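You operate a simulated robot arm through the tools that you are given. There is no shell and no other tool.

You run a simulated robot arm. Do the job below in one go: nothing can be reset, and whatever is moved stays where it is left.

Task
Set the controls near the top of the pale table. At the end: the white switch is switched on; the blue switch is switched on; the yellow dial is turned to free; the white speed dial is turned to fast; whatever was shut is shut again. Leave all else as you found it, and nothing knocked over.
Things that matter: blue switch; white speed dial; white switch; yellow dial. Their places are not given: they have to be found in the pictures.

It is judged by the outcome, as a careful person would: the job done as asked, and still so three seconds after it is handed in. It fails if anything else is knocked over, pushed out of place, dropped, spilled or broken.

Robot
A 7-joint arm with a two-finger parallel gripper, fixed in place. Base frame: the origin is on the floor under the middle of its stand, x ahead of it, y to its left, z up; the work surface is at about z = 800. Lengths are in mm, angles in degrees, forces in N, time in s.
It reaches about 1372 mm from its shoulder. Its first joint turns from -149.0 to 149.0 degrees. Payload 3.43 kg.
Tool frame: the origin (TCP) lies between the finger pads and is the grasp point; the fingertips stand 30 mm ahead of it; z points along the fingers, y is the line along which they close. The gripper opens to 94 mm. The fingers are 28 mm wide and 10 mm thick; the gripper's body (50 by 96 mm) begins 55 mm behind the TCP.
Orientation is that of the tool frame in the base frame, as a unit quaternion [x, y, z, w]. With the fingers straight down and closing along the base's y, the tool's x points along the base's -x, its y along +y and its z along -z.

Tools
- The arm moves only by the tool play_rows. Its argument "increments" is a list of rows, each a list of 3 entries, a list of its own where there are three numbers: the shift along the tool's x, y, z in mm, then the turn, a rotation vector about the tool's x, y, z in degrees, then the opening, from 0 (shut) to 1 (fully open). In form: [[[dx, dy, dz], [rx, ry, rz], hand], ...]. A call has 1 to 20 rows; each row is the pose to reach, as a shift and turn from the pose commanded when the call began, along the tool's axes at that moment. Each row takes 0.2 s and may step no farther than 50 mm and 8.6 degrees from the row before; otherwise, or with a gripper value out of range, the whole call is refused. A pose out of reach is approached as far as the arm can. The call stops where the force on the tool passes 40 N (or 10 N more than at its start, if that is more) or the arm is blocked; 0.2 s more then pass. The fingers move at their own pace (about 45 mm/s each) and stop on an object; they squeeze with about 22 N. The grip force told is the motor's: it shows also when the fingers shut on nothing. Time passes only in rows, and 0.2 s behind the last, so rows that repeat a pose let the fingers close. The reply holds the time, the measured pose of the TCP, the force on the tool along the base axes, the opening and the grip force, in the units named above and with some noise, with the torque about the TCP (base axes, N m) and any sound that the robot's microphone picked up, and new pictures: "show" is both (left out), scene, wrist or none.
- Cameras (640 x 400 px; columns grow to the right, rows downward): "scene" is fixed at [219.4, 648.5, 1584.1]; the picture's right is [-0.73, -0.68, 0.00], its down [-0.39, 0.42, -0.82] and it looks along [0.56, -0.60, -0.57] (base axes); focal length 319 px, centre (320, 200). "wrist" rides on the gripper at [76, 14, -103] in the tool frame; the picture's right is [-0.18, 0.98, 0.00], its down [-0.75, -0.14, -0.64] and it looks along [-0.63, -0.12, 0.77] (tool axes); focal length 243 px, centre (320, 200).
- measure_at(camera, pixels): for up to 12 pixels [column, row] of the newest picture of that camera ("zoom" is the newest enlarged one), the place [x, y, z] in the base frame of the surface seen there, good to about 3 mm. It takes no simulated time.
- enlarge(camera, box): a new picture of the part [left, top, right, bottom] of that camera's present view, enlarged. It takes no simulated time.
- sign_off(): hands the job in; it is judged then, once.

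Leave the gripper open and the arm clear of the work at the hand-in unless told otherwise.

The tools are called as a command line: name --argument value ..., lists and objects as JSON in quotes. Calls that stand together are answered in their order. play_rows: Moves the arm, as the interface text tells. Its arguments: {"type":"object","properties":{"increments":{"type":"array"},"show":{"type":"string","enum":["both","scene","wrist","none"]}},"required":["increments"]} The other tools are called the same way: measure_at (camera, pixels) gives the place of the surface under pixels of a picture; enlarge (camera, box) takes an enlarged picture of a part of a camera's view; sign_off () hands the job in.

At the start:

```text
time_s: 0.0
position: [984.7, -77.5, 1115.9]
tcp_rot: [-0.001, 1.0, 0.0, -0.001]
wrist_force: [0.2, -0.4, -0.7]
moment: [0.0, 0.02, -0.04]
finger_gap: 94.1
grasp_force: 0.0
```

scene: 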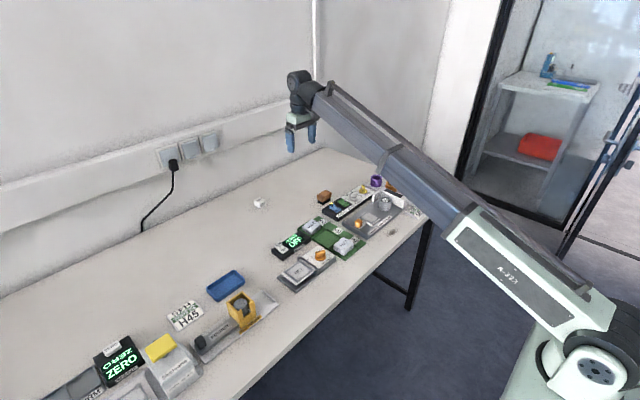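
wrist: 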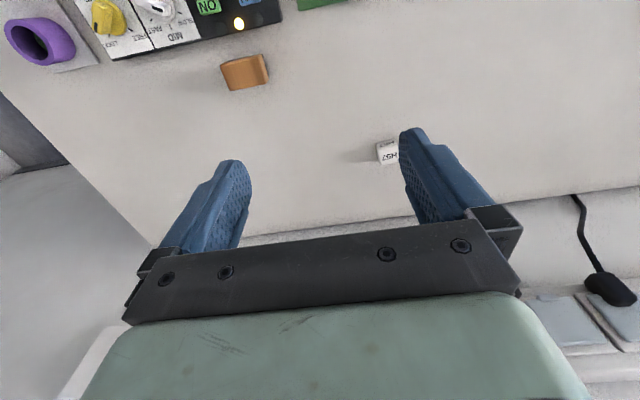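

I see a table with many small devices in the scene picture. I'll enlarge the crowded areas (columns 260-440, rows 170-300, and the left lower part) and the wrist's upper left.

enlarge --camera "scene" --box '[300, 165, 440, 255]'

enlarge --camera "scene" --box '[30, 220, 350, 400]'

enlarge --camera "wrist" --box '[0, 0, 340, 110]'

```text
4.44 times, centred on (370, 210) of scene
```

zoom: 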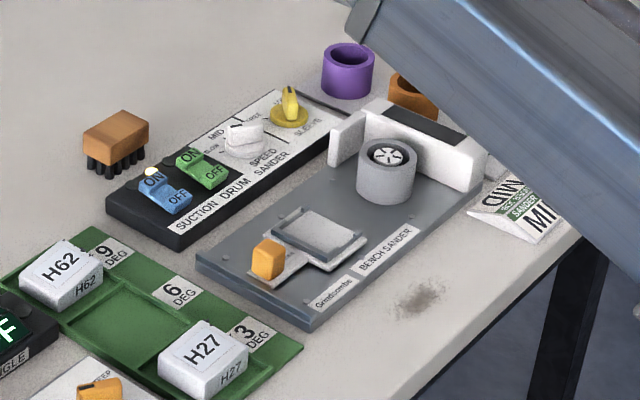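

```text
2.00 times, centred on (190, 310) of scene
```

zoom: 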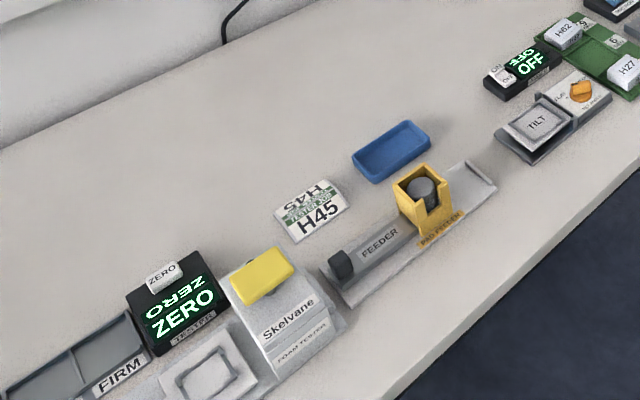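

```text
1.88 times, centred on (170, 55) of wrist
```

zoom: 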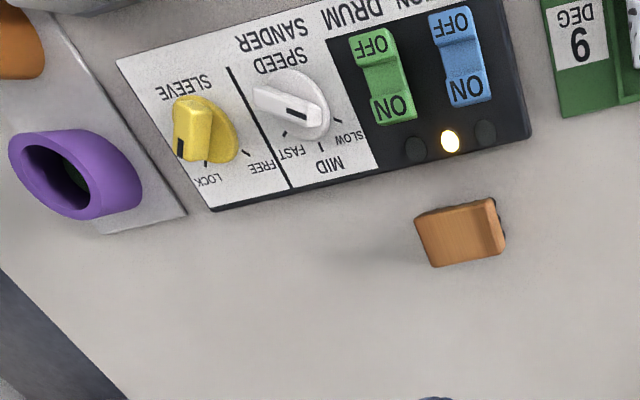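

The wrist view shows a panel with blue switch (SUCTION), green switch (DRUM), white speed dial and yellow SLEEVE dial. A white switch seems to be near scene (283,245). I'll enlarge this one and the display.

enlarge --camera "scene" --box '[262, 210, 372, 295]'

enlarge --camera "scene" --box '[315, 185, 395, 235]'

enlarge --camera "scene" --box '[30, 320, 220, 400]'

```text
4.71 times, centred on (317, 252) of scene
```

zoom: 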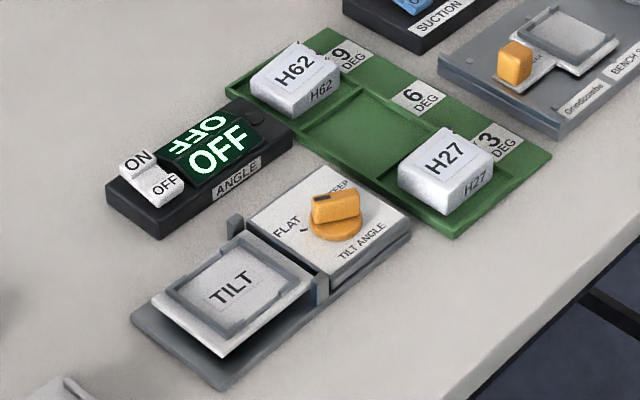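

```text
8.00 times, centred on (355, 210) of scene
```

zoom: 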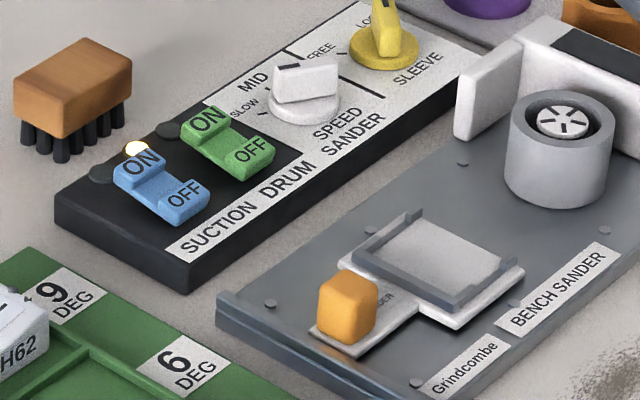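

```text
3.37 times, centred on (125, 360) of scene
```

zoom: 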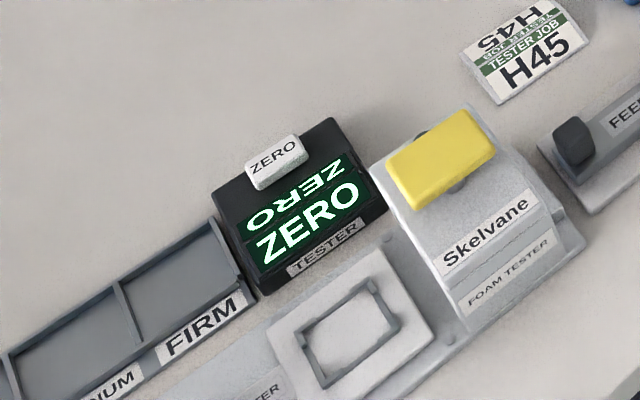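

The white switch sits on the ANGLE box (ON end raised, display OFF). Blue and green also have the ON end raised. I'll measure the places in the wrist picture of the panel: blue switch (238,22), green (209,5), white dial (160,8), yellow dial (105,15), lamp (239,23).

measure_at --camera "wrist" --pixels '[[245, 12], [208, 6], [160, 6], [105, 15], [239, 23], [114, 58], [280, 20], [245, 72], [155, 35], [40, 35]]'

enlarge --camera "scene" --box '[315, 175, 395, 235]'

```text
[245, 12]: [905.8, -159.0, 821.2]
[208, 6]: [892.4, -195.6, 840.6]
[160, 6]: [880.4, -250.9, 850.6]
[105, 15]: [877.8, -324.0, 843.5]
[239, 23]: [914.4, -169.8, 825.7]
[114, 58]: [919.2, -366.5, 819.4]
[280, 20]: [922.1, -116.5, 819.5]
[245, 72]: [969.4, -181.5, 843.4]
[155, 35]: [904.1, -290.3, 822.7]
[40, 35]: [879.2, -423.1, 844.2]
```

```text
6.67 times, centred on (355, 205) of scene
```

zoom: 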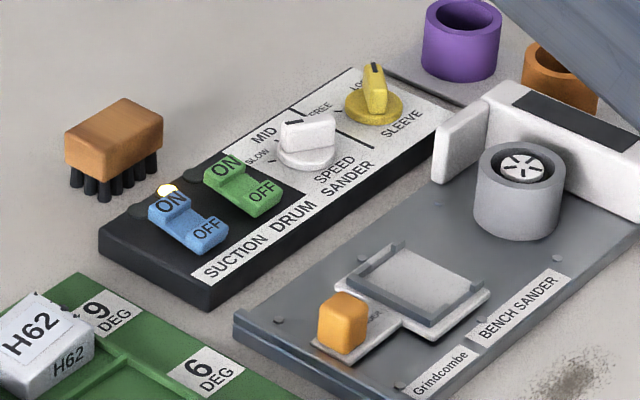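

I'll move up and back toward the robot, to about (780,-190,1060), so the wrist camera looks over the panel from its near side.

play_rows --increments '[[[35, -19, 8], [0, 0, 0], 1], [[70, -38, 16], [0, 0, 0], 1], [[105, -57, 24], [0, 0, 0], 1], [[140, -76, 32], [0, 0, 0], 1], [[175, -95, 44], [0, 0, 0], 1], [[205, -113, 56], [0, 0, 0], 1], [[205, -113, 56], [0, 0, 0], 1]]' --show "both"

```text
time_s: 1.6
position: [778.2, -190.1, 1057.9]
tcp_rot: [0.0, 1.0, 0.0, 0.0]
wrist_force: [0.2, -0.4, 0.9]
moment: [-0.01, 0.0, -0.02]
finger_gap: 94.2
grasp_force: 0.0
```

scene: 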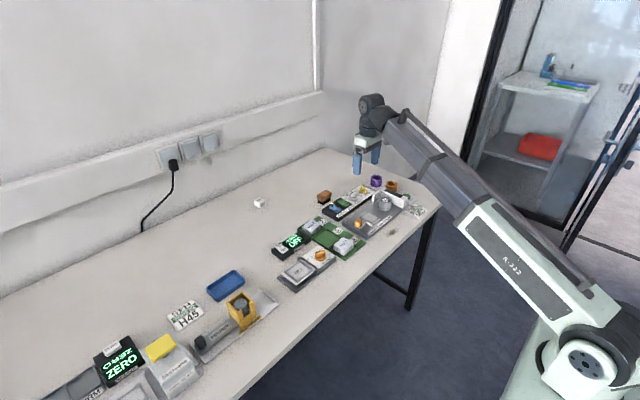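
wrist: 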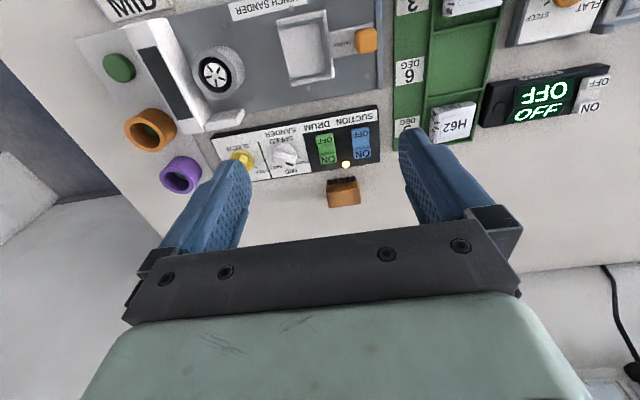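

The wrist now sees the whole panel and the ANGLE box. I'll enlarge the panel (205-385, 100-190) and box (475-620, 60-130).

enlarge --camera "wrist" --box '[205, 95, 385, 208]'

enlarge --camera "wrist" --box '[380, 50, 620, 150]'

measure_at --camera "wrist" --pixels '[[362, 133], [364, 153], [326, 140], [328, 158], [285, 152], [243, 158], [597, 83], [591, 106], [346, 163], [343, 190]]'

```text
3.54 times, centred on (295, 152) of wrist
```

zoom: 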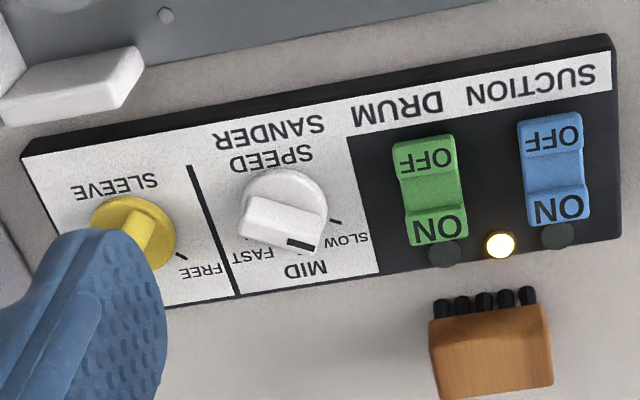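

```text
2.67 times, centred on (500, 100) of wrist
```

zoom: 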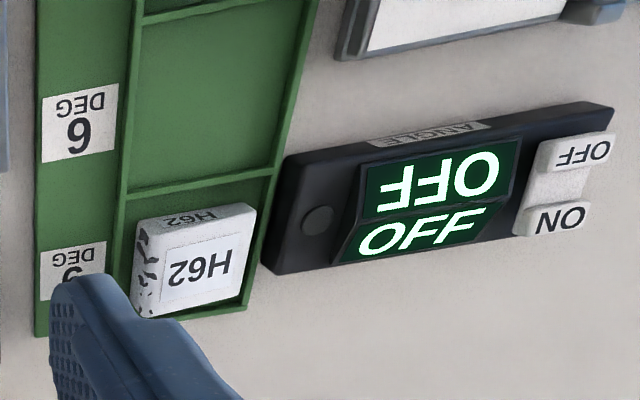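

```text
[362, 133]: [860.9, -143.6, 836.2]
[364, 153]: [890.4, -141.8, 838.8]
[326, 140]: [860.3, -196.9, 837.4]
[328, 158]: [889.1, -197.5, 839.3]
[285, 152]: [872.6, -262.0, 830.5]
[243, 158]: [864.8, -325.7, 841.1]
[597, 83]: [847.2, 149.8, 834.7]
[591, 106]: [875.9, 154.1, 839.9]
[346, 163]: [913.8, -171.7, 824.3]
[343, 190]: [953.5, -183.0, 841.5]
```

White dial's mark seems between MID and SLOW; I need a steeper view. First I'll measure heights of tall things nearby (sander drum (222,68), white guard (225,115), fence block (165,60), cups).

measure_at --camera "wrist" --pixels '[[222, 68], [228, 118], [165, 65], [150, 115], [180, 160], [119, 67], [450, 118], [366, 40], [300, 130], [540, 105]]'

```text
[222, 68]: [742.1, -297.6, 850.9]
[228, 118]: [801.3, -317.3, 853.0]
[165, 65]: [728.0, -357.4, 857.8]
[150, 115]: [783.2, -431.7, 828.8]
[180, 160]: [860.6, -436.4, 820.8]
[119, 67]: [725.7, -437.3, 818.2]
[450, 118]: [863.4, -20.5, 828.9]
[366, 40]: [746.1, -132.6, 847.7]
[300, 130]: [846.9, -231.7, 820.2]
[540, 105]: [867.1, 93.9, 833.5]
```

Nothing is higher than about 860. I'll move over the dials at about (884,-290,945) for a near-vertical look.

play_rows --increments '[[[-22, -20, 23], [0, 0, 0], 1], [[-44, -40, 46], [0, 0, 0], 1], [[-66, -60, 68], [0, 0, 0], 1], [[-88, -80, 92], [0, 0, 0], 1], [[-106, -100, 113], [0, 0, 0], 1], [[-106, -100, 113], [0, 0, 0], 1]]' --show "both"

```text
time_s: 3.0
position: [885.1, -289.7, 946.3]
tcp_rot: [0.0, 1.0, 0.0, 0.0]
wrist_force: [0.5, -0.5, 0.4]
moment: [0.03, 0.01, 0.03]
finger_gap: 94.2
grasp_force: 0.0
```

scene: 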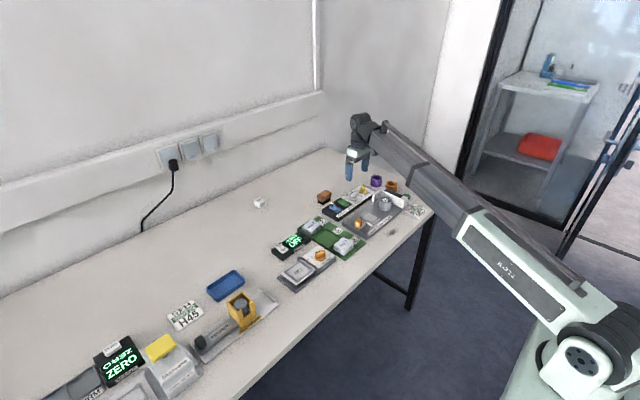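
wrist: 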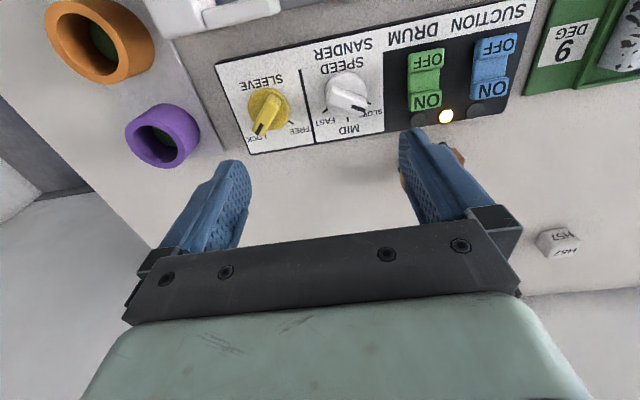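

Much better view. I'll enlarge the dials and the switches.

enlarge --camera "wrist" --box '[215, 45, 395, 157]'

enlarge --camera "wrist" --box '[380, 10, 540, 130]'

measure_at --camera "wrist" --pixels '[[264, 126], [272, 100], [267, 112], [258, 98], [361, 103], [333, 92], [347, 95], [340, 80], [358, 120], [292, 118], [330, 115], [376, 108]]'

```text
3.56 times, centred on (305, 101) of wrist
```

zoom: 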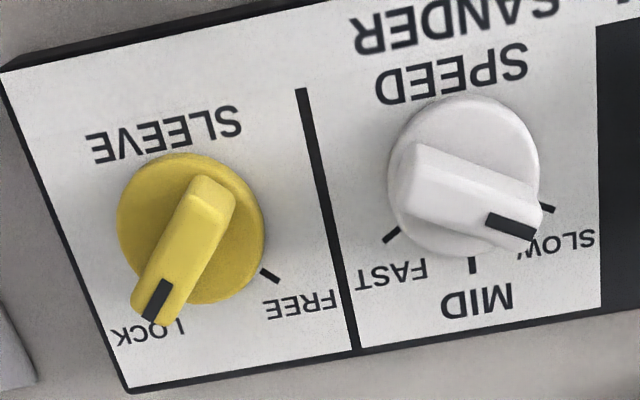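

```text
3.33 times, centred on (460, 70) of wrist
```

zoom: 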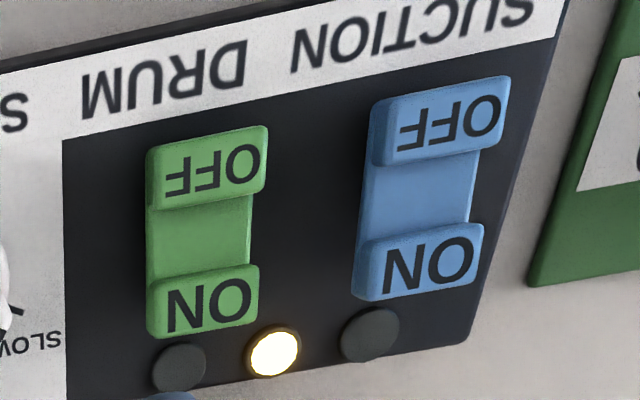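

```text
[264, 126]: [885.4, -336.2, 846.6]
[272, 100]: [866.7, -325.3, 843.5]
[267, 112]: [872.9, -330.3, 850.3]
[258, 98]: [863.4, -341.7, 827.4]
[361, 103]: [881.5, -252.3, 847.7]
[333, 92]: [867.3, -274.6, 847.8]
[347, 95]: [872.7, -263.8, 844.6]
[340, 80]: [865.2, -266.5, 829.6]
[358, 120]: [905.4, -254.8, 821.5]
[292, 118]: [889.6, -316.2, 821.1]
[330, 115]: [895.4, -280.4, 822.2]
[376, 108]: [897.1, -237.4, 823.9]
```

The bars show: yellow points at LOCK, white speed dial points at SLOW. FAST lies on the other side past MID. I'll enlarge each dial more tightly to measure disc rims, ticks and bar ends.

enlarge --camera "wrist" --box '[310, 60, 390, 135]'

```text
5.33 times, centred on (350, 98) of wrist
```

zoom: 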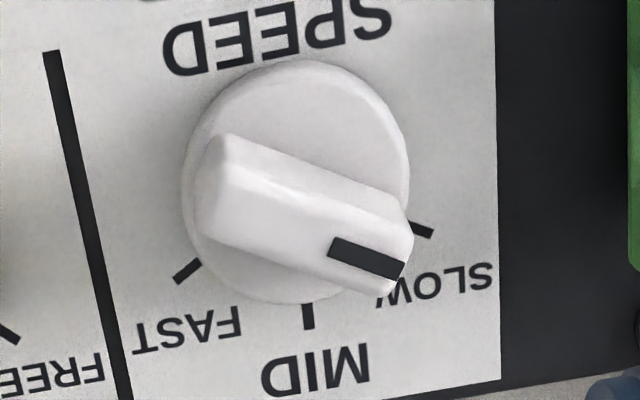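

measure_at --camera "zoom" --pixels '[[190, 180], [403, 160], [300, 68], [300, 295], [225, 140], [212, 230], [405, 215], [390, 285], [187, 270], [308, 315], [425, 230], [310, 195]]'

enlarge --camera "wrist" --box '[230, 75, 310, 150]'

```text
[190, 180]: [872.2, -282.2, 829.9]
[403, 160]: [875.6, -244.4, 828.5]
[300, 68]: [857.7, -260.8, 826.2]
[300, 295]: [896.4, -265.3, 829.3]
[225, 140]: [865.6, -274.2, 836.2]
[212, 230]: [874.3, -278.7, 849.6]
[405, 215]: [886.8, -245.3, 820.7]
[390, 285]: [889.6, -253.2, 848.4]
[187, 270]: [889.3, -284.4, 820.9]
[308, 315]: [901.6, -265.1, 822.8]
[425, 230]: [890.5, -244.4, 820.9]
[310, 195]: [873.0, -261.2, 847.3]
```

```text
5.33 times, centred on (270, 112) of wrist
```

zoom: 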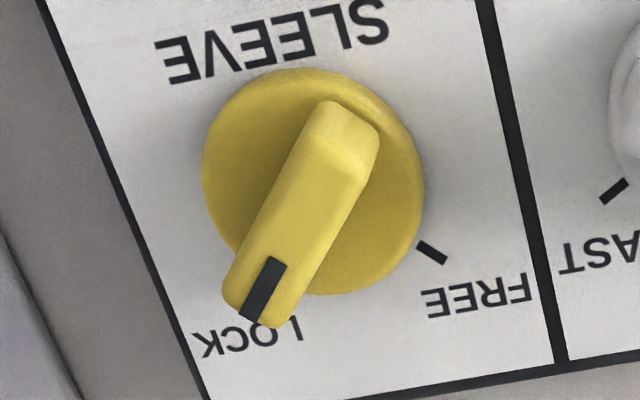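

measure_at --camera "zoom" --pixels '[[209, 170], [415, 200], [290, 76], [340, 288], [325, 110], [370, 140], [235, 300], [270, 315], [345, 165], [265, 290], [432, 253], [615, 190]]'

```text
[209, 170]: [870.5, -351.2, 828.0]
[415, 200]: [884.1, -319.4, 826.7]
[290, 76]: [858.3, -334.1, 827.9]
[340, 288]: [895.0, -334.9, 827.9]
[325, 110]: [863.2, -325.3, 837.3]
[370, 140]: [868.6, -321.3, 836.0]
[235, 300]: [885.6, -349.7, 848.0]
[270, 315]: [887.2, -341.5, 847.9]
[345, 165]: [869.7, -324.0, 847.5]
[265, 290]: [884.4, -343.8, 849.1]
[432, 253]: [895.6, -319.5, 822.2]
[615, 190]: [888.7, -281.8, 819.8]
```

White dial centre ≈ (877,-263), bar at ~59°, FAST tick at ~-60°. Yellow dial centre ≈ (876.6,-335), bar at ~-47°, FREE at ~+42°. Now the blue switch: enlarge and measure.

enlarge --camera "wrist" --box '[440, 20, 530, 130]'

```text
3.64 times, centred on (485, 75) of wrist
```

zoom: 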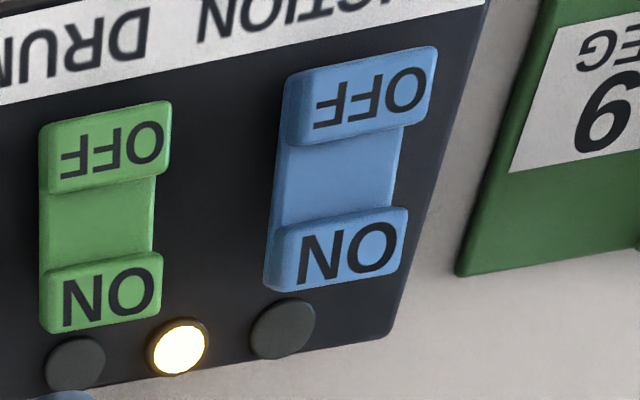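

measure_at --camera "zoom" --pixels '[[325, 235], [395, 220], [330, 280], [395, 265], [360, 175], [315, 85], [425, 60], [375, 105], [355, 250], [100, 150], [100, 285], [280, 325]]'

```text
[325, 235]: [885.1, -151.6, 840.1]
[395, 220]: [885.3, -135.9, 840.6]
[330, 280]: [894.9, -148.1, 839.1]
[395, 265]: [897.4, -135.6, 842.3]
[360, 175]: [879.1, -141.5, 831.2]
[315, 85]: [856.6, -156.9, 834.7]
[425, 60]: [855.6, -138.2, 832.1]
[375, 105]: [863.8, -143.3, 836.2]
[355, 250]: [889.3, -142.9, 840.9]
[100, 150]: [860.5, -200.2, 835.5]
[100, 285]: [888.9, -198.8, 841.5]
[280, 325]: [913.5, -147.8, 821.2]
```

Blue's ON pad is raised (z≈840.5 at x 883-899, y≈-144), so it is off. First I handle the white dial: shift over its centre (877,-263), turn the hand -59° about tool z so the fingers straddle the bar, and open to about 42 mm, staying above at TCP z≈906.

play_rows --increments '[[[2, 5, 5], [0, 0, -8.4], 0.8], [[4, 10, 10], [0, 0, -16.8], 0.6], [[6, 15, 15], [0, 0, -25.2], 0.45], [[8, 20, 20], [0, 0, -33.6], 0.45], [[8.1, 26.7, 28], [0, 0, -42], 0.45], [[8.1, 26.7, 35], [0, 0, -50.4], 0.45], [[8.1, 26.7, 40], [0, 0, -58.6], 0.45], [[8.1, 26.7, 40], [0, 0, -58.6], 0.45]]' --show "both"

```text
time_s: 4.8
position: [877.2, -263.5, 906.5]
tcp_rot: [-0.49, 0.872, 0.001, 0.0]
wrist_force: [0.1, 0.0, -1.1]
moment: [-0.01, -0.05, -0.03]
finger_gap: 42.1
grasp_force: 0.1
```

scene: 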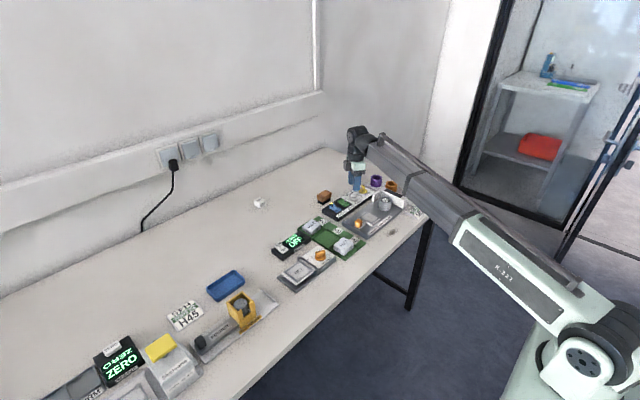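
wrist: 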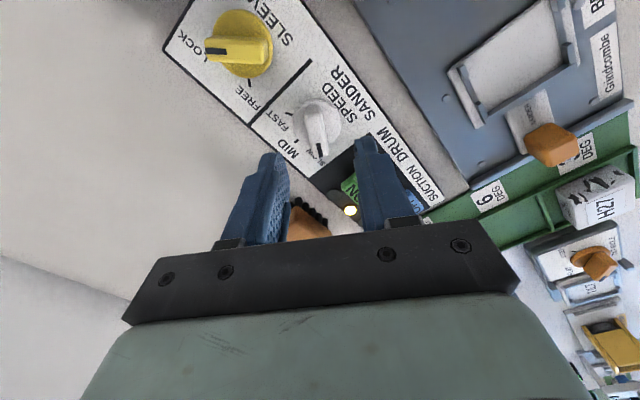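

The fingers are lined up across the white bar. I'll descend 40 mm to TCP z≈866 (tips ≈836, above the disc) and close.

play_rows --increments '[[[0, 0, 15], [0, 0, 0], 0.45], [[0, 0, 28], [0, 0, 0], 0.45], [[0, 0, 36], [0, 0, 0], 0.45], [[0, 0, 41], [0, 0, 0], 0.45], [[0, 0, 41], [0, 0, 0], 0.45], [[0, 0, 41], [0, 0, 0], 0.25]]' --show "both"

```text
time_s: 6.2
position: [878.4, -262.7, 865.5]
tcp_rot: [-0.489, 0.872, 0.0, 0.0]
wrist_force: [-0.2, -0.1, 0.3]
moment: [-0.01, -0.01, 0.02]
finger_gap: 23.5
grasp_force: 0.3
```

scene: 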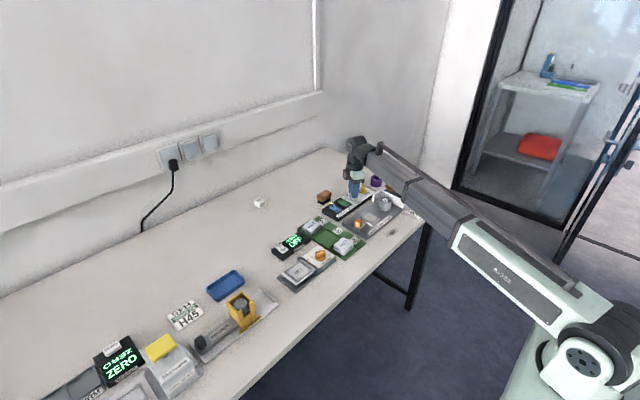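
wrist: 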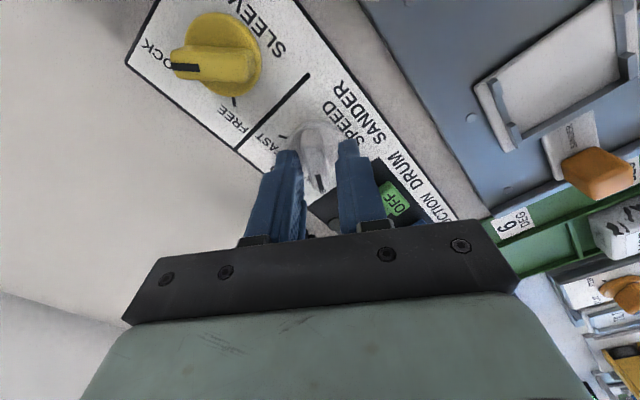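

The bar is between the fingers (gap 23.5 mm, bar near column 316). Now close onto it.

play_rows --increments '[[[0, 0, 0], [0, 0, 0], 0.15], [[0, 0, 0], [0, 0, 0], 0.08], [[0, 0, 0], [0, 0, 0], 0.0], [[0, 0, 0], [0, 0, 0], 0.0]]' --show "wrist"

```text
time_s: 7.2
position: [880.7, -266.0, 866.6]
tcp_rot: [-0.49, 0.872, -0.002, 0.001]
wrist_force: [19.1, -13.3, 3.0]
moment: [-0.37, -0.22, 0.06]
finger_gap: 12.0
grasp_force: 45.1
```

wrist: 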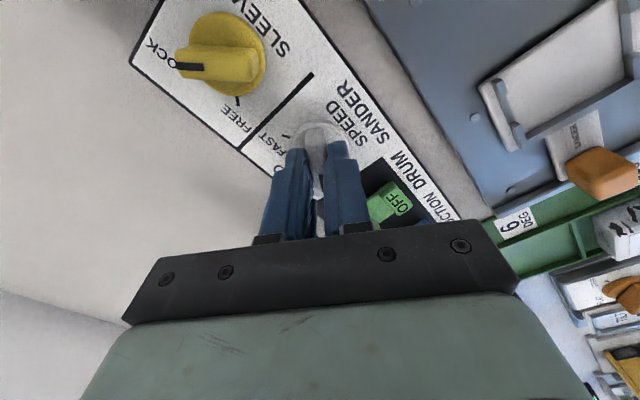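

The hand was pulled about 4 mm along -tool y with ~23 N side force: the bar's axis is slightly offset from my command. I'll shift the command -4 mm in tool y to relieve the load while holding.

play_rows --increments '[[[0, -2, 0], [0, 0, 0], 0.0], [[0, -4, 0], [0, 0, 0], 0.0], [[0, -4, 0], [0, 0, 0], 0.0]]' --show "none"

```text
time_s: 8.0
position: [878.4, -263.8, 864.5]
tcp_rot: [-0.489, 0.872, 0.001, -0.001]
wrist_force: [-4.2, -2.9, 5.7]
moment: [-0.13, -0.08, 0.03]
finger_gap: 11.6
grasp_force: 45.3
```

Side force is now small. I'll turn +40° about tool z (clockwise from above, toward MID) holding the bar, and check the forces.

play_rows --increments '[[[0, 0, 0], [0, 0, 5], 0.0], [[0, 0, 0], [0, 0, 12], 0.0], [[0, 0, 0], [0, 0, 20], 0.0], [[0, 0, 0], [0, 0, 28], 0.0], [[0, 0, 0], [0, 0, 35], 0.0], [[0, 0, 0], [0, 0, 40], 0.0], [[0, 0, 0], [0, 0, 40], 0.0]]' --show "wrist"

```text
time_s: 9.6
position: [879.6, -264.9, 865.6]
tcp_rot: [-0.16, 0.987, 0.0, -0.001]
wrist_force: [-24.4, 6.6, -4.2]
moment: [0.44, -0.66, 0.01]
finger_gap: 12.1
grasp_force: 44.5
```

wrist: 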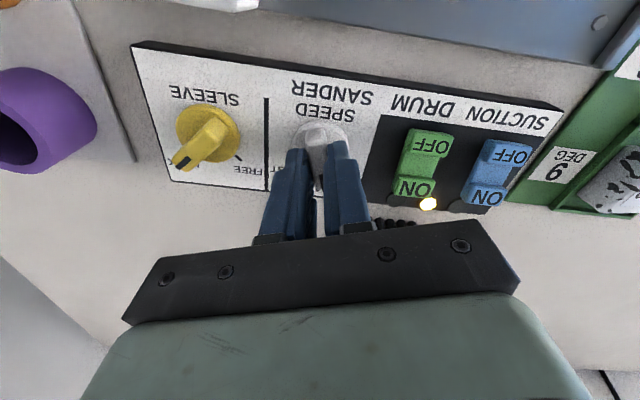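

The dial follows (bar now ~18°). Force (-24,+7) tells me the axis is a bit nearer to the robot; I'll shift +3.5 mm tool x, +2 mm tool y, then check.

play_rows --increments '[[[2, 1, 0], [0, 0, 0], 0.0], [[3.5, 2, 0], [0, 0, 0], 0.0], [[3.5, 2, 0], [0, 0, 0], 0.0]]' --show "none"

```text
time_s: 10.4
position: [878.8, -264.8, 866.0]
tcp_rot: [-0.161, 0.987, 0.0, 0.002]
wrist_force: [10.7, 1.3, -0.3]
moment: [-0.31, 1.12, -0.02]
finger_gap: 11.8
grasp_force: 44.5
```

Force has dropped to about 11 N. Continue turning another 40°.

play_rows --increments '[[[-1, 0, 0], [0, 0, 6], 0.0], [[-1, 0, 0], [0, 0, 14], 0.0], [[-1, 0, 0], [0, 0, 22], 0.0], [[-1, 0, 0], [0, 0, 30], 0.0], [[-1, 0, 0], [0, 0, 36], 0.0], [[-1, 0, 0], [0, 0, 40], 0.0], [[-1, 0, 0], [0, 0, 40], 0.0]]' --show "wrist"

```text
time_s: 12.0
position: [879.6, -264.3, 865.7]
tcp_rot: [0.186, 0.983, 0.0, 0.002]
wrist_force: [24.9, -10.7, 12.1]
moment: [0.15, 0.41, 0.02]
finger_gap: 12.1
grasp_force: 45.2
```

wrist: 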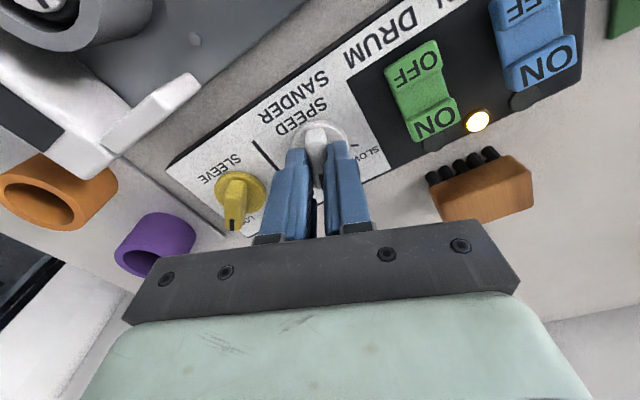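

Bar is at about -21.5°. Force is along -tool x (~27 N), so I'll shift back 3 mm and turn the remaining ~38° towards FAST in steps.

play_rows --increments '[[[-1.5, 0, 0], [0, 0, 0], 0.0], [[-3, 0, 0], [0, 0, 0], 0.0], [[-3, 0, 0], [0, 0, 6], 0.0], [[-3, 0, 0], [0, 0, 13], 0.0], [[-3, 0, 0], [0, 0, 20], 0.0], [[-3, 0, 0], [0, 0, 20], 0.0]]' --show "none"

```text
time_s: 13.4
position: [880.2, -265.6, 865.0]
tcp_rot: [0.354, 0.935, 0.0, -0.002]
wrist_force: [-10.7, -2.9, 5.1]
moment: [-0.97, -0.83, -0.04]
finger_gap: 11.9
grasp_force: 44.7
```

Bar at about -41.5°, forces small. Turn ~18° more to reach FAST (~-60°).

play_rows --increments '[[[0, 0, 0], [0, 0, 6], 0.0], [[0, 0, 0], [0, 0, 12], 0.0], [[0, 0, 0], [0, 0, 18.5], 0.0], [[0, 0, 0], [0, 0, 18.5], 0.0]]' --show "wrist"

```text
time_s: 14.4
position: [879.2, -265.7, 865.3]
tcp_rot: [0.5, 0.866, 0.0, -0.002]
wrist_force: [-22.0, -5.1, -0.9]
moment: [0.35, 0.67, -0.02]
finger_gap: 11.6
grasp_force: 45.2
```

wrist: 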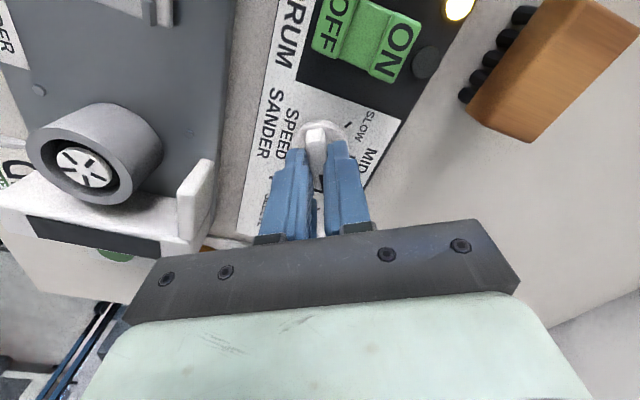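

Bar now at about -60°. I'll relieve, open to ~30 mm, and rise to look.

play_rows --increments '[[[0, 0, 0], [0, 0, 0], 0.15], [[0, 0, 0], [0, 0, 0], 0.3], [[0, 0, 0], [0, 0, 0], 0.4], [[0, 0, -15], [0, 0, 0], 0.45], [[0, 0, -35], [0, 0, 0], 0.45], [[0, 0, -60], [0, 0, 0], 0.45]]' --show "both"

```text
time_s: 15.8
position: [881.2, -264.6, 926.7]
tcp_rot: [0.5, 0.866, -0.001, 0.0]
wrist_force: [0.3, 0.3, -0.6]
moment: [-0.03, -0.02, 0.0]
finger_gap: 42.0
grasp_force: 0.1
```

scene: 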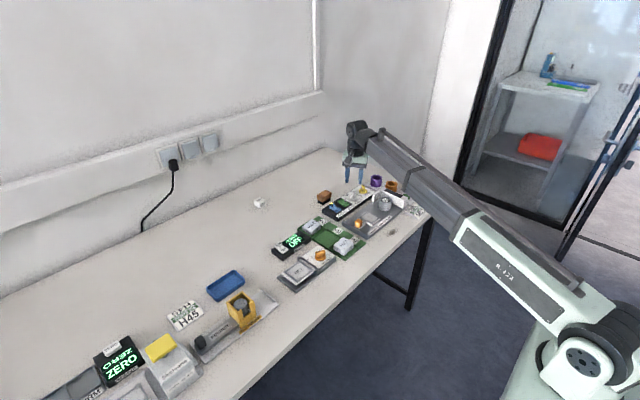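
wrist: 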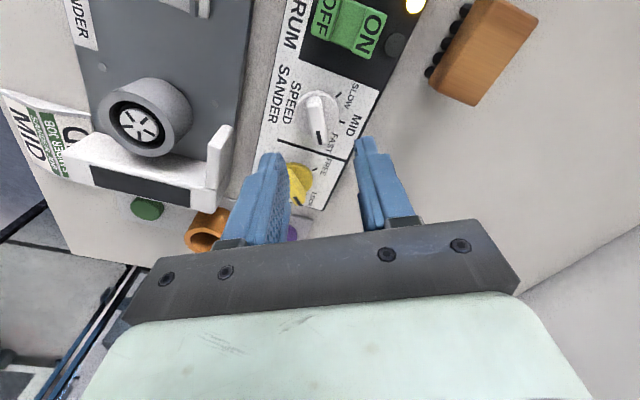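

enlarge --camera "wrist" --box '[260, 70, 400, 215]'

```text
2.76 times, centred on (330, 142) of wrist
```

zoom: 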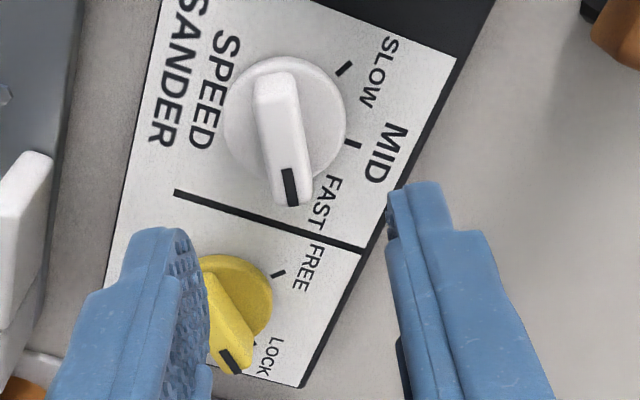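

The bar now covers the FAST tick. I'll measure its ends to be sure of the angle, along with the yellow dial.

measure_at --camera "zoom" --pixels '[[275, 85], [290, 185], [282, 135], [345, 70], [352, 145], [250, 75], [338, 120], [240, 340], [225, 310], [262, 290], [278, 273]]'

```text
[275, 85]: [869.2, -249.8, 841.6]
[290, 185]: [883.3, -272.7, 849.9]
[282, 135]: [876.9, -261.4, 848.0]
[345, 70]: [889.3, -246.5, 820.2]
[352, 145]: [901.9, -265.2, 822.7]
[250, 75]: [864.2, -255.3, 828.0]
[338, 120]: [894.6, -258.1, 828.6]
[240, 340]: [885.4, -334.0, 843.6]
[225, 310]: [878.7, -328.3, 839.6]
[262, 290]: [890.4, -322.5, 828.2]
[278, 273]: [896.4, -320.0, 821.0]
```

White bar at ≈-58°, on FAST. Next, the yellow dial: move over (878,-337), turn tool z -14° so that the fingers straddle its bar at about -46°.

play_rows --increments '[[[-30, -19, 0], [0, 0, -7], 0.45], [[-60.8, -38, 0], [0, 0, -14], 0.45], [[-60.8, -38, 10], [0, 0, -14], 0.45], [[-60.8, -38, 20], [0, 0, -14], 0.45], [[-60.8, -38, 20], [0, 0, -14], 0.45]]' --show "both"

```text
time_s: 17.0
position: [879.5, -336.2, 906.7]
tcp_rot: [0.39, 0.921, 0.0, 0.0]
wrist_force: [0.0, 0.3, -0.2]
moment: [-0.03, 0.04, 0.01]
finger_gap: 42.3
grasp_force: 0.1
```

scene: 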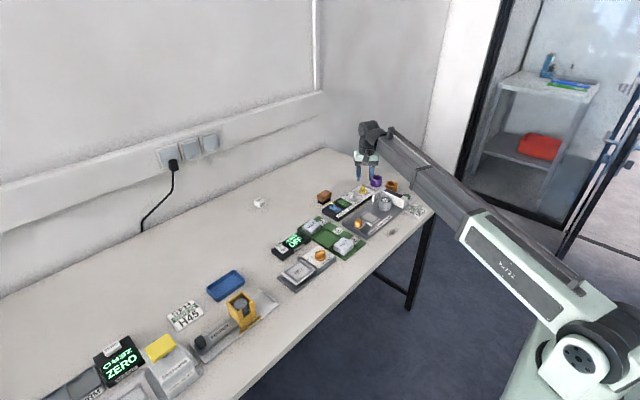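
wrist: 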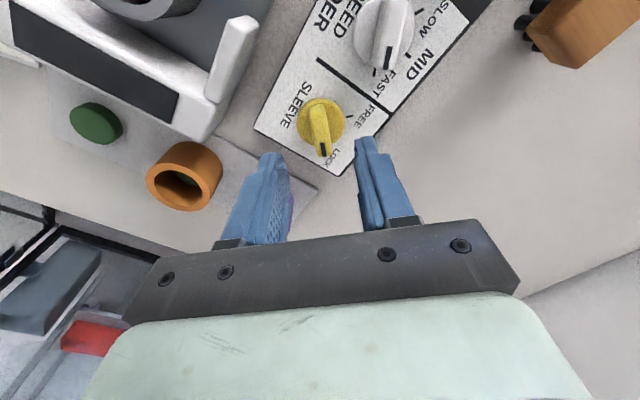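

Well aligned (bar at columns 317-323, between the fingers). Descend 41 mm to TCP z≈866 and close gently.

play_rows --increments '[[[0, 0, 15], [0, 0, 0], 0.45], [[0, 0, 28], [0, 0, 0], 0.45], [[0, 0, 36], [0, 0, 0], 0.45], [[0, 0, 41], [0, 0, 0], 0.4], [[0, 0, 41], [0, 0, 0], 0.25], [[0, 0, 41], [0, 0, 0], 0.1], [[0, 0, 41], [0, 0, 0], 0.0], [[0, 0, 41], [0, 0, 0], 0.0]]' --show "wrist"

```text
time_s: 18.8
position: [879.0, -336.7, 865.7]
tcp_rot: [0.389, 0.921, 0.0, 0.001]
wrist_force: [3.6, 3.0, -0.4]
moment: [0.06, -0.06, 1.11]
finger_gap: 11.9
grasp_force: 44.9
```

wrist: 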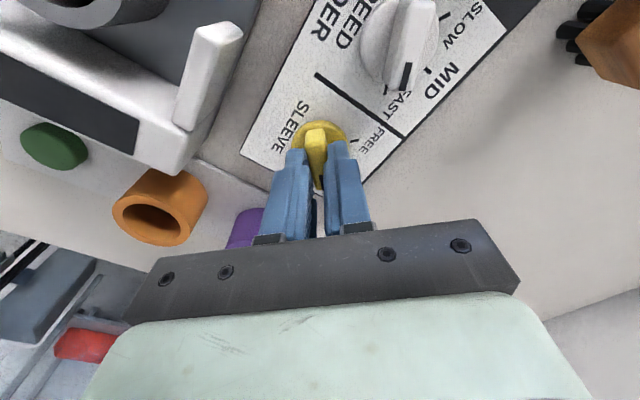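

Gripped with little side force. Let me also check in this view the white dial vs its FAST tick near (388,88).

enlarge --camera "wrist" --box '[330, 0, 500, 170]'

```text
2.35 times, centred on (415, 85) of wrist
```

zoom: 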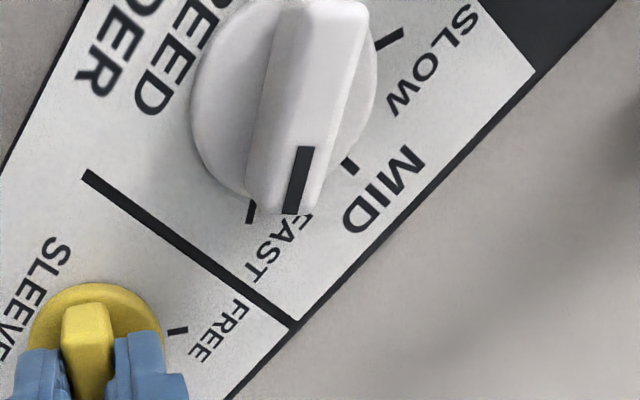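

measure_at --camera "zoom" --pixels '[[251, 214], [350, 167], [388, 39], [303, 155], [292, 205], [320, 20], [315, 100], [200, 90], [370, 90], [225, 165]]'

```text
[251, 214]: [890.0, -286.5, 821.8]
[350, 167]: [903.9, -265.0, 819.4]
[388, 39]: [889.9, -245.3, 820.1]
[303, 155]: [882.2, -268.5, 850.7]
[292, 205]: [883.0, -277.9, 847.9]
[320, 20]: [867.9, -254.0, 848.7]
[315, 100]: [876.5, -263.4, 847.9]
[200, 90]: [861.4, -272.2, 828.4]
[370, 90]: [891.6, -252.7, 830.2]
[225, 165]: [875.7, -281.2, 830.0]
```

White dial reads within a few degrees of FAST; I'll recheck from above later. Now turn the yellow dial: tool z -45° first, checking force.

play_rows --increments '[[[0, 0, 0], [0, 0, -6], 0.0], [[0, 0, 0], [0, 0, -14], 0.0], [[0, 0, 0], [0, 0, -22], 0.0], [[0, 0, 0], [0, 0, -30], 0.0], [[0, 0, 0], [0, 0, -38], 0.0], [[0, 0, 0], [0, 0, -45], 0.0], [[0, 0, 0], [0, 0, -45], 0.0]]' --show "wrist"

```text
time_s: 20.4
position: [877.8, -336.1, 865.2]
tcp_rot: [0.008, 1.0, -0.001, 0.001]
wrist_force: [16.9, 11.9, 6.4]
moment: [0.3, 0.69, 0.0]
finger_gap: 11.8
grasp_force: 45.1
```

wrist: 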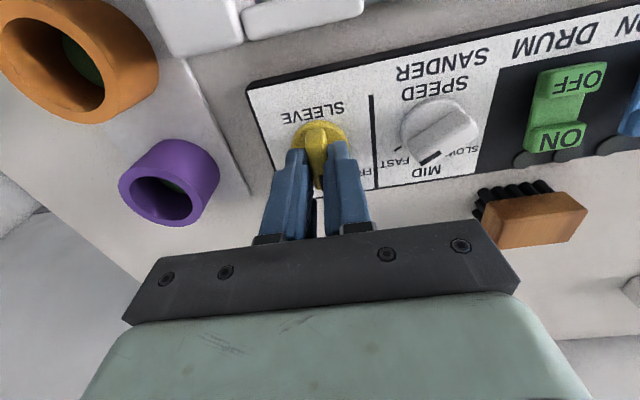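

Yellow now at about 0°. I want a closer look at the white dial from this angle.

enlarge --camera "wrist" --box '[370, 80, 500, 190]'

```text
3.64 times, centred on (435, 135) of wrist
```

zoom: 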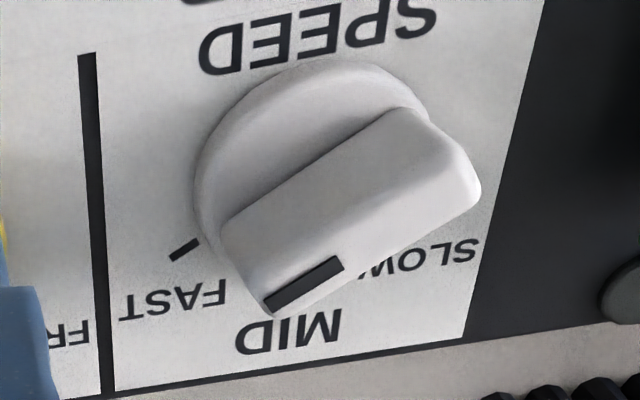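

measure_at --camera "zoom" --pixels '[[278, 300], [335, 265], [255, 235], [420, 130], [445, 195], [225, 230], [425, 115], [183, 250], [205, 190], [340, 70], [300, 250], [390, 170]]'

```text
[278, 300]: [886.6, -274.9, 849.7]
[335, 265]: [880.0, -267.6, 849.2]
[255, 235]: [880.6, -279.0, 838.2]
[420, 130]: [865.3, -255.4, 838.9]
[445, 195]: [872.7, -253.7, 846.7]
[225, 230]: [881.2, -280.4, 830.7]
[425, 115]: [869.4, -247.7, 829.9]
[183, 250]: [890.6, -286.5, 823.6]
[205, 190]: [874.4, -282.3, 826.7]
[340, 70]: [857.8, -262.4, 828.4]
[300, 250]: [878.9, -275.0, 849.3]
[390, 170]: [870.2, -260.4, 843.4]
```

White bar ≈ -57°, near the FAST tick (-60°). Continue the yellow: relieve force with a small shift (-1.7,+1.2) and turn another -45° to FREE.

play_rows --increments '[[[-1.7, 1.2, 0], [0, 0, 0], 0.0], [[-1.7, 1.2, 0], [0, 0, -7], 0.0], [[-1.7, 1.2, 0], [0, 0, -15], 0.0], [[-1.7, 1.2, 0], [0, 0, -23], 0.0], [[-1.7, 1.2, 0], [0, 0, -31], 0.0], [[-1.7, 1.2, 0], [0, 0, -38], 0.0], [[-1.7, 1.2, 0], [0, 0, -44], 0.0], [[-1.7, 1.2, 0], [0, 0, -44], 0.0]]' --show "wrist"

```text
time_s: 22.2
position: [879.4, -335.2, 864.6]
tcp_rot: [-0.368, 0.93, 0.002, -0.001]
wrist_force: [-6.0, 4.6, 3.2]
moment: [0.18, 0.07, 0.02]
finger_gap: 11.9
grasp_force: 45.2
```

wrist: 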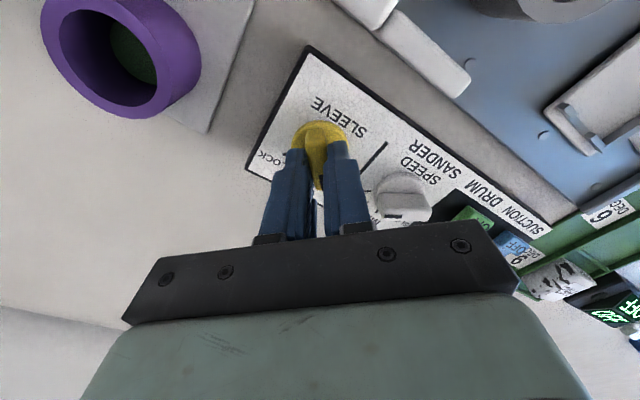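

Yellow bar at ~43°. Release: open, then rise, and look.

play_rows --increments '[[[0, 0, 0], [0, 0, 0], 0.15], [[0, 0, 0], [0, 0, 0], 0.3], [[0, 0, 0], [0, 0, 0], 0.4], [[0, 0, -15], [0, 0, 0], 0.45], [[0, 0, -40], [0, 0, 0], 0.45], [[0, 0, -75], [0, 0, 0], 0.45]]' --show "wrist"

```text
time_s: 23.6
position: [881.8, -334.6, 941.2]
tcp_rot: [-0.367, 0.93, 0.0, 0.0]
wrist_force: [0.8, 0.5, -0.4]
moment: [-0.03, 0.03, 0.0]
finger_gap: 42.3
grasp_force: 0.0
```

wrist: 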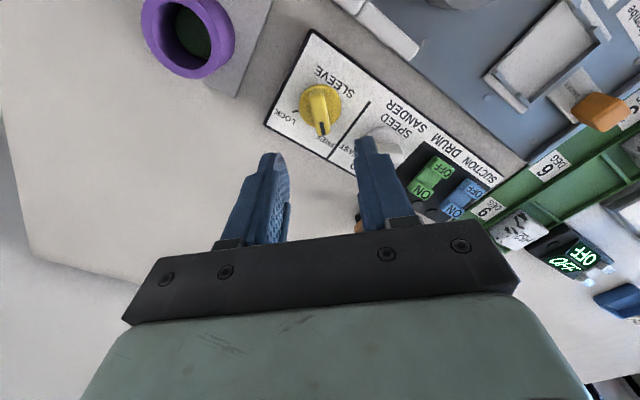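

Now I return to the straight orientation above the dials (≈(885,-290,946)) to check both dials from overhead.

play_rows --increments '[[[-8, 8, 0], [0, 0, 8.4], 0.6], [[-16, 15, 0], [0, 0, 16.8], 0.8], [[-24, 22, 0], [0, 0, 25.2], 1], [[-32.8, 30.4, 0], [0, 0, 33.6], 1], [[-32.8, 30.4, 0], [0, 0, 42], 1], [[-32.8, 30.4, 0], [0, 0, 43.2], 1]]' --show "both"

enlarge --camera "wrist" --box '[215, 45, 395, 157]'

```text
time_s: 25.0
position: [882.6, -290.8, 939.0]
tcp_rot: [0.002, 1.0, 0.0, 0.001]
wrist_force: [-0.1, -0.1, -1.1]
moment: [-0.02, -0.01, 0.02]
finger_gap: 94.3
grasp_force: 0.0
```

scene: 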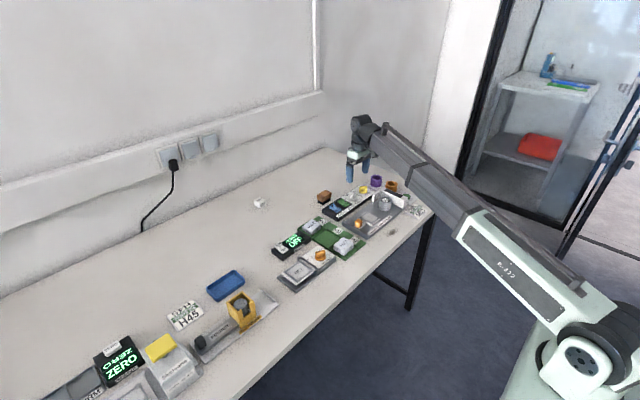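
wrist: 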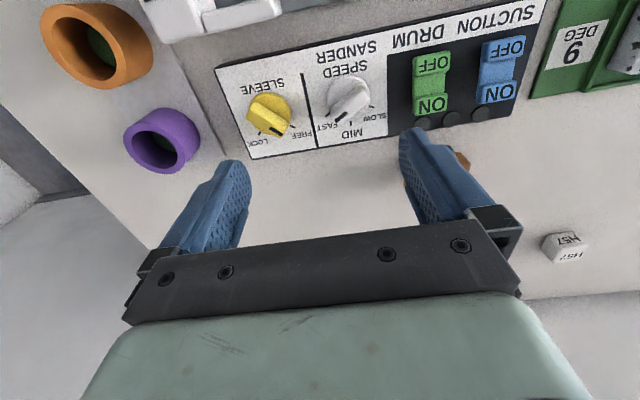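

```text
3.56 times, centred on (305, 101) of wrist
```

zoom: 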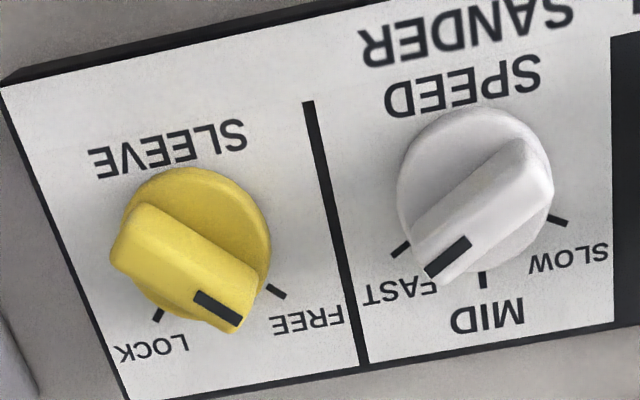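

Interesting: the previously lit middle lamp is now dark. I'll measure bar edges and ticks here for angle accuracy.

enlarge --camera "wrist" --box '[230, 75, 310, 150]'

enlarge --camera "wrist" --box '[310, 60, 390, 135]'

```text
5.33 times, centred on (270, 112) of wrist
```

zoom: 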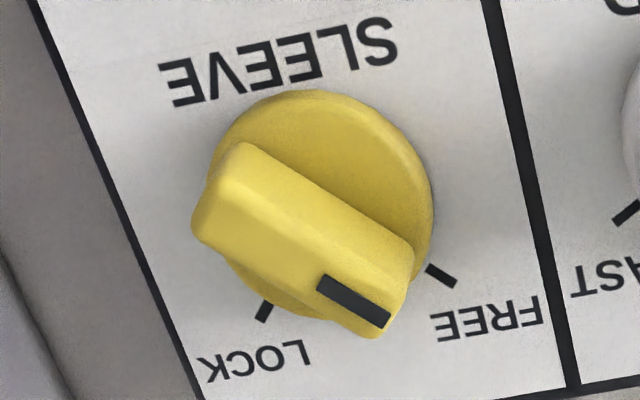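

```text
5.33 times, centred on (350, 98) of wrist
```

zoom: 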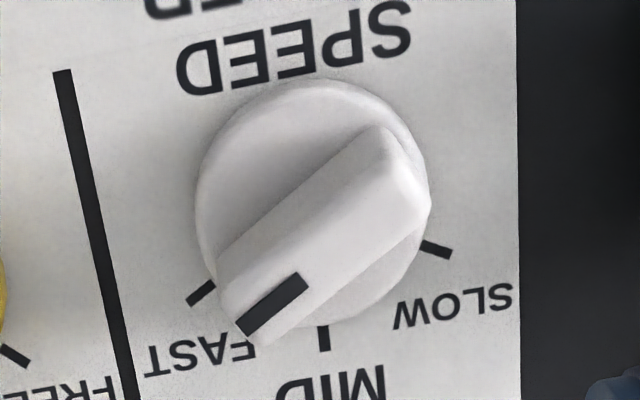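

Both marks run parallel to their ticks (FAST and FREE). Now the blue switch: close the fingers, move to above its ON end at (896,-145), and stop at TCP z≈885 (tips ≈855).

play_rows --increments '[[[-3.4, 36, 0], [0, 0, 0], 0.6], [[-6.8, 72, 0], [0, 0, 0], 0.2], [[-10, 108, 0], [0, 0, 0], 0.0], [[-13.4, 145.8, 0], [0, 0, 0], 0.0], [[-13.4, 145.8, 20], [0, 0, 0], 0.0], [[-13.4, 145.8, 40], [0, 0, 0], 0.0], [[-13.4, 145.8, 52], [0, 0, 0], 0.0], [[-13.4, 145.8, 52], [0, 0, 0], 0.0]]' --show "both"

```text
time_s: 26.8
position: [896.6, -144.4, 887.2]
tcp_rot: [0.001, 1.0, 0.0, -0.001]
wrist_force: [0.0, -0.1, 0.4]
moment: [-0.03, 0.0, -0.04]
finger_gap: 0.0
grasp_force: 21.7
```

scene: 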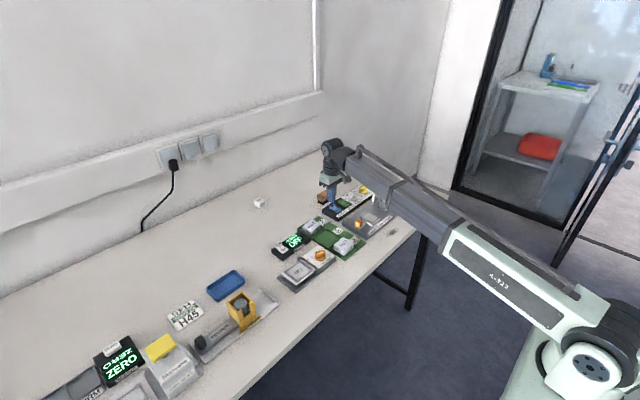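
wrist: 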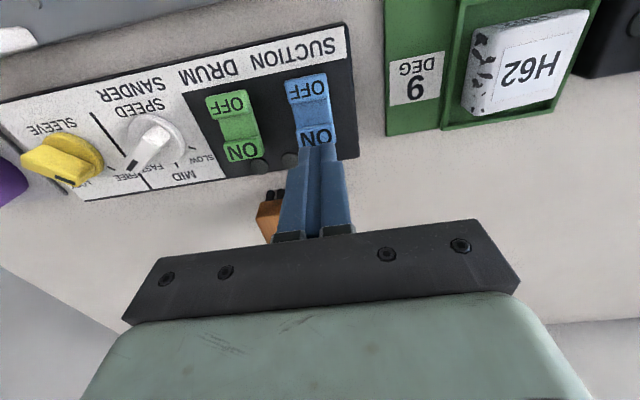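

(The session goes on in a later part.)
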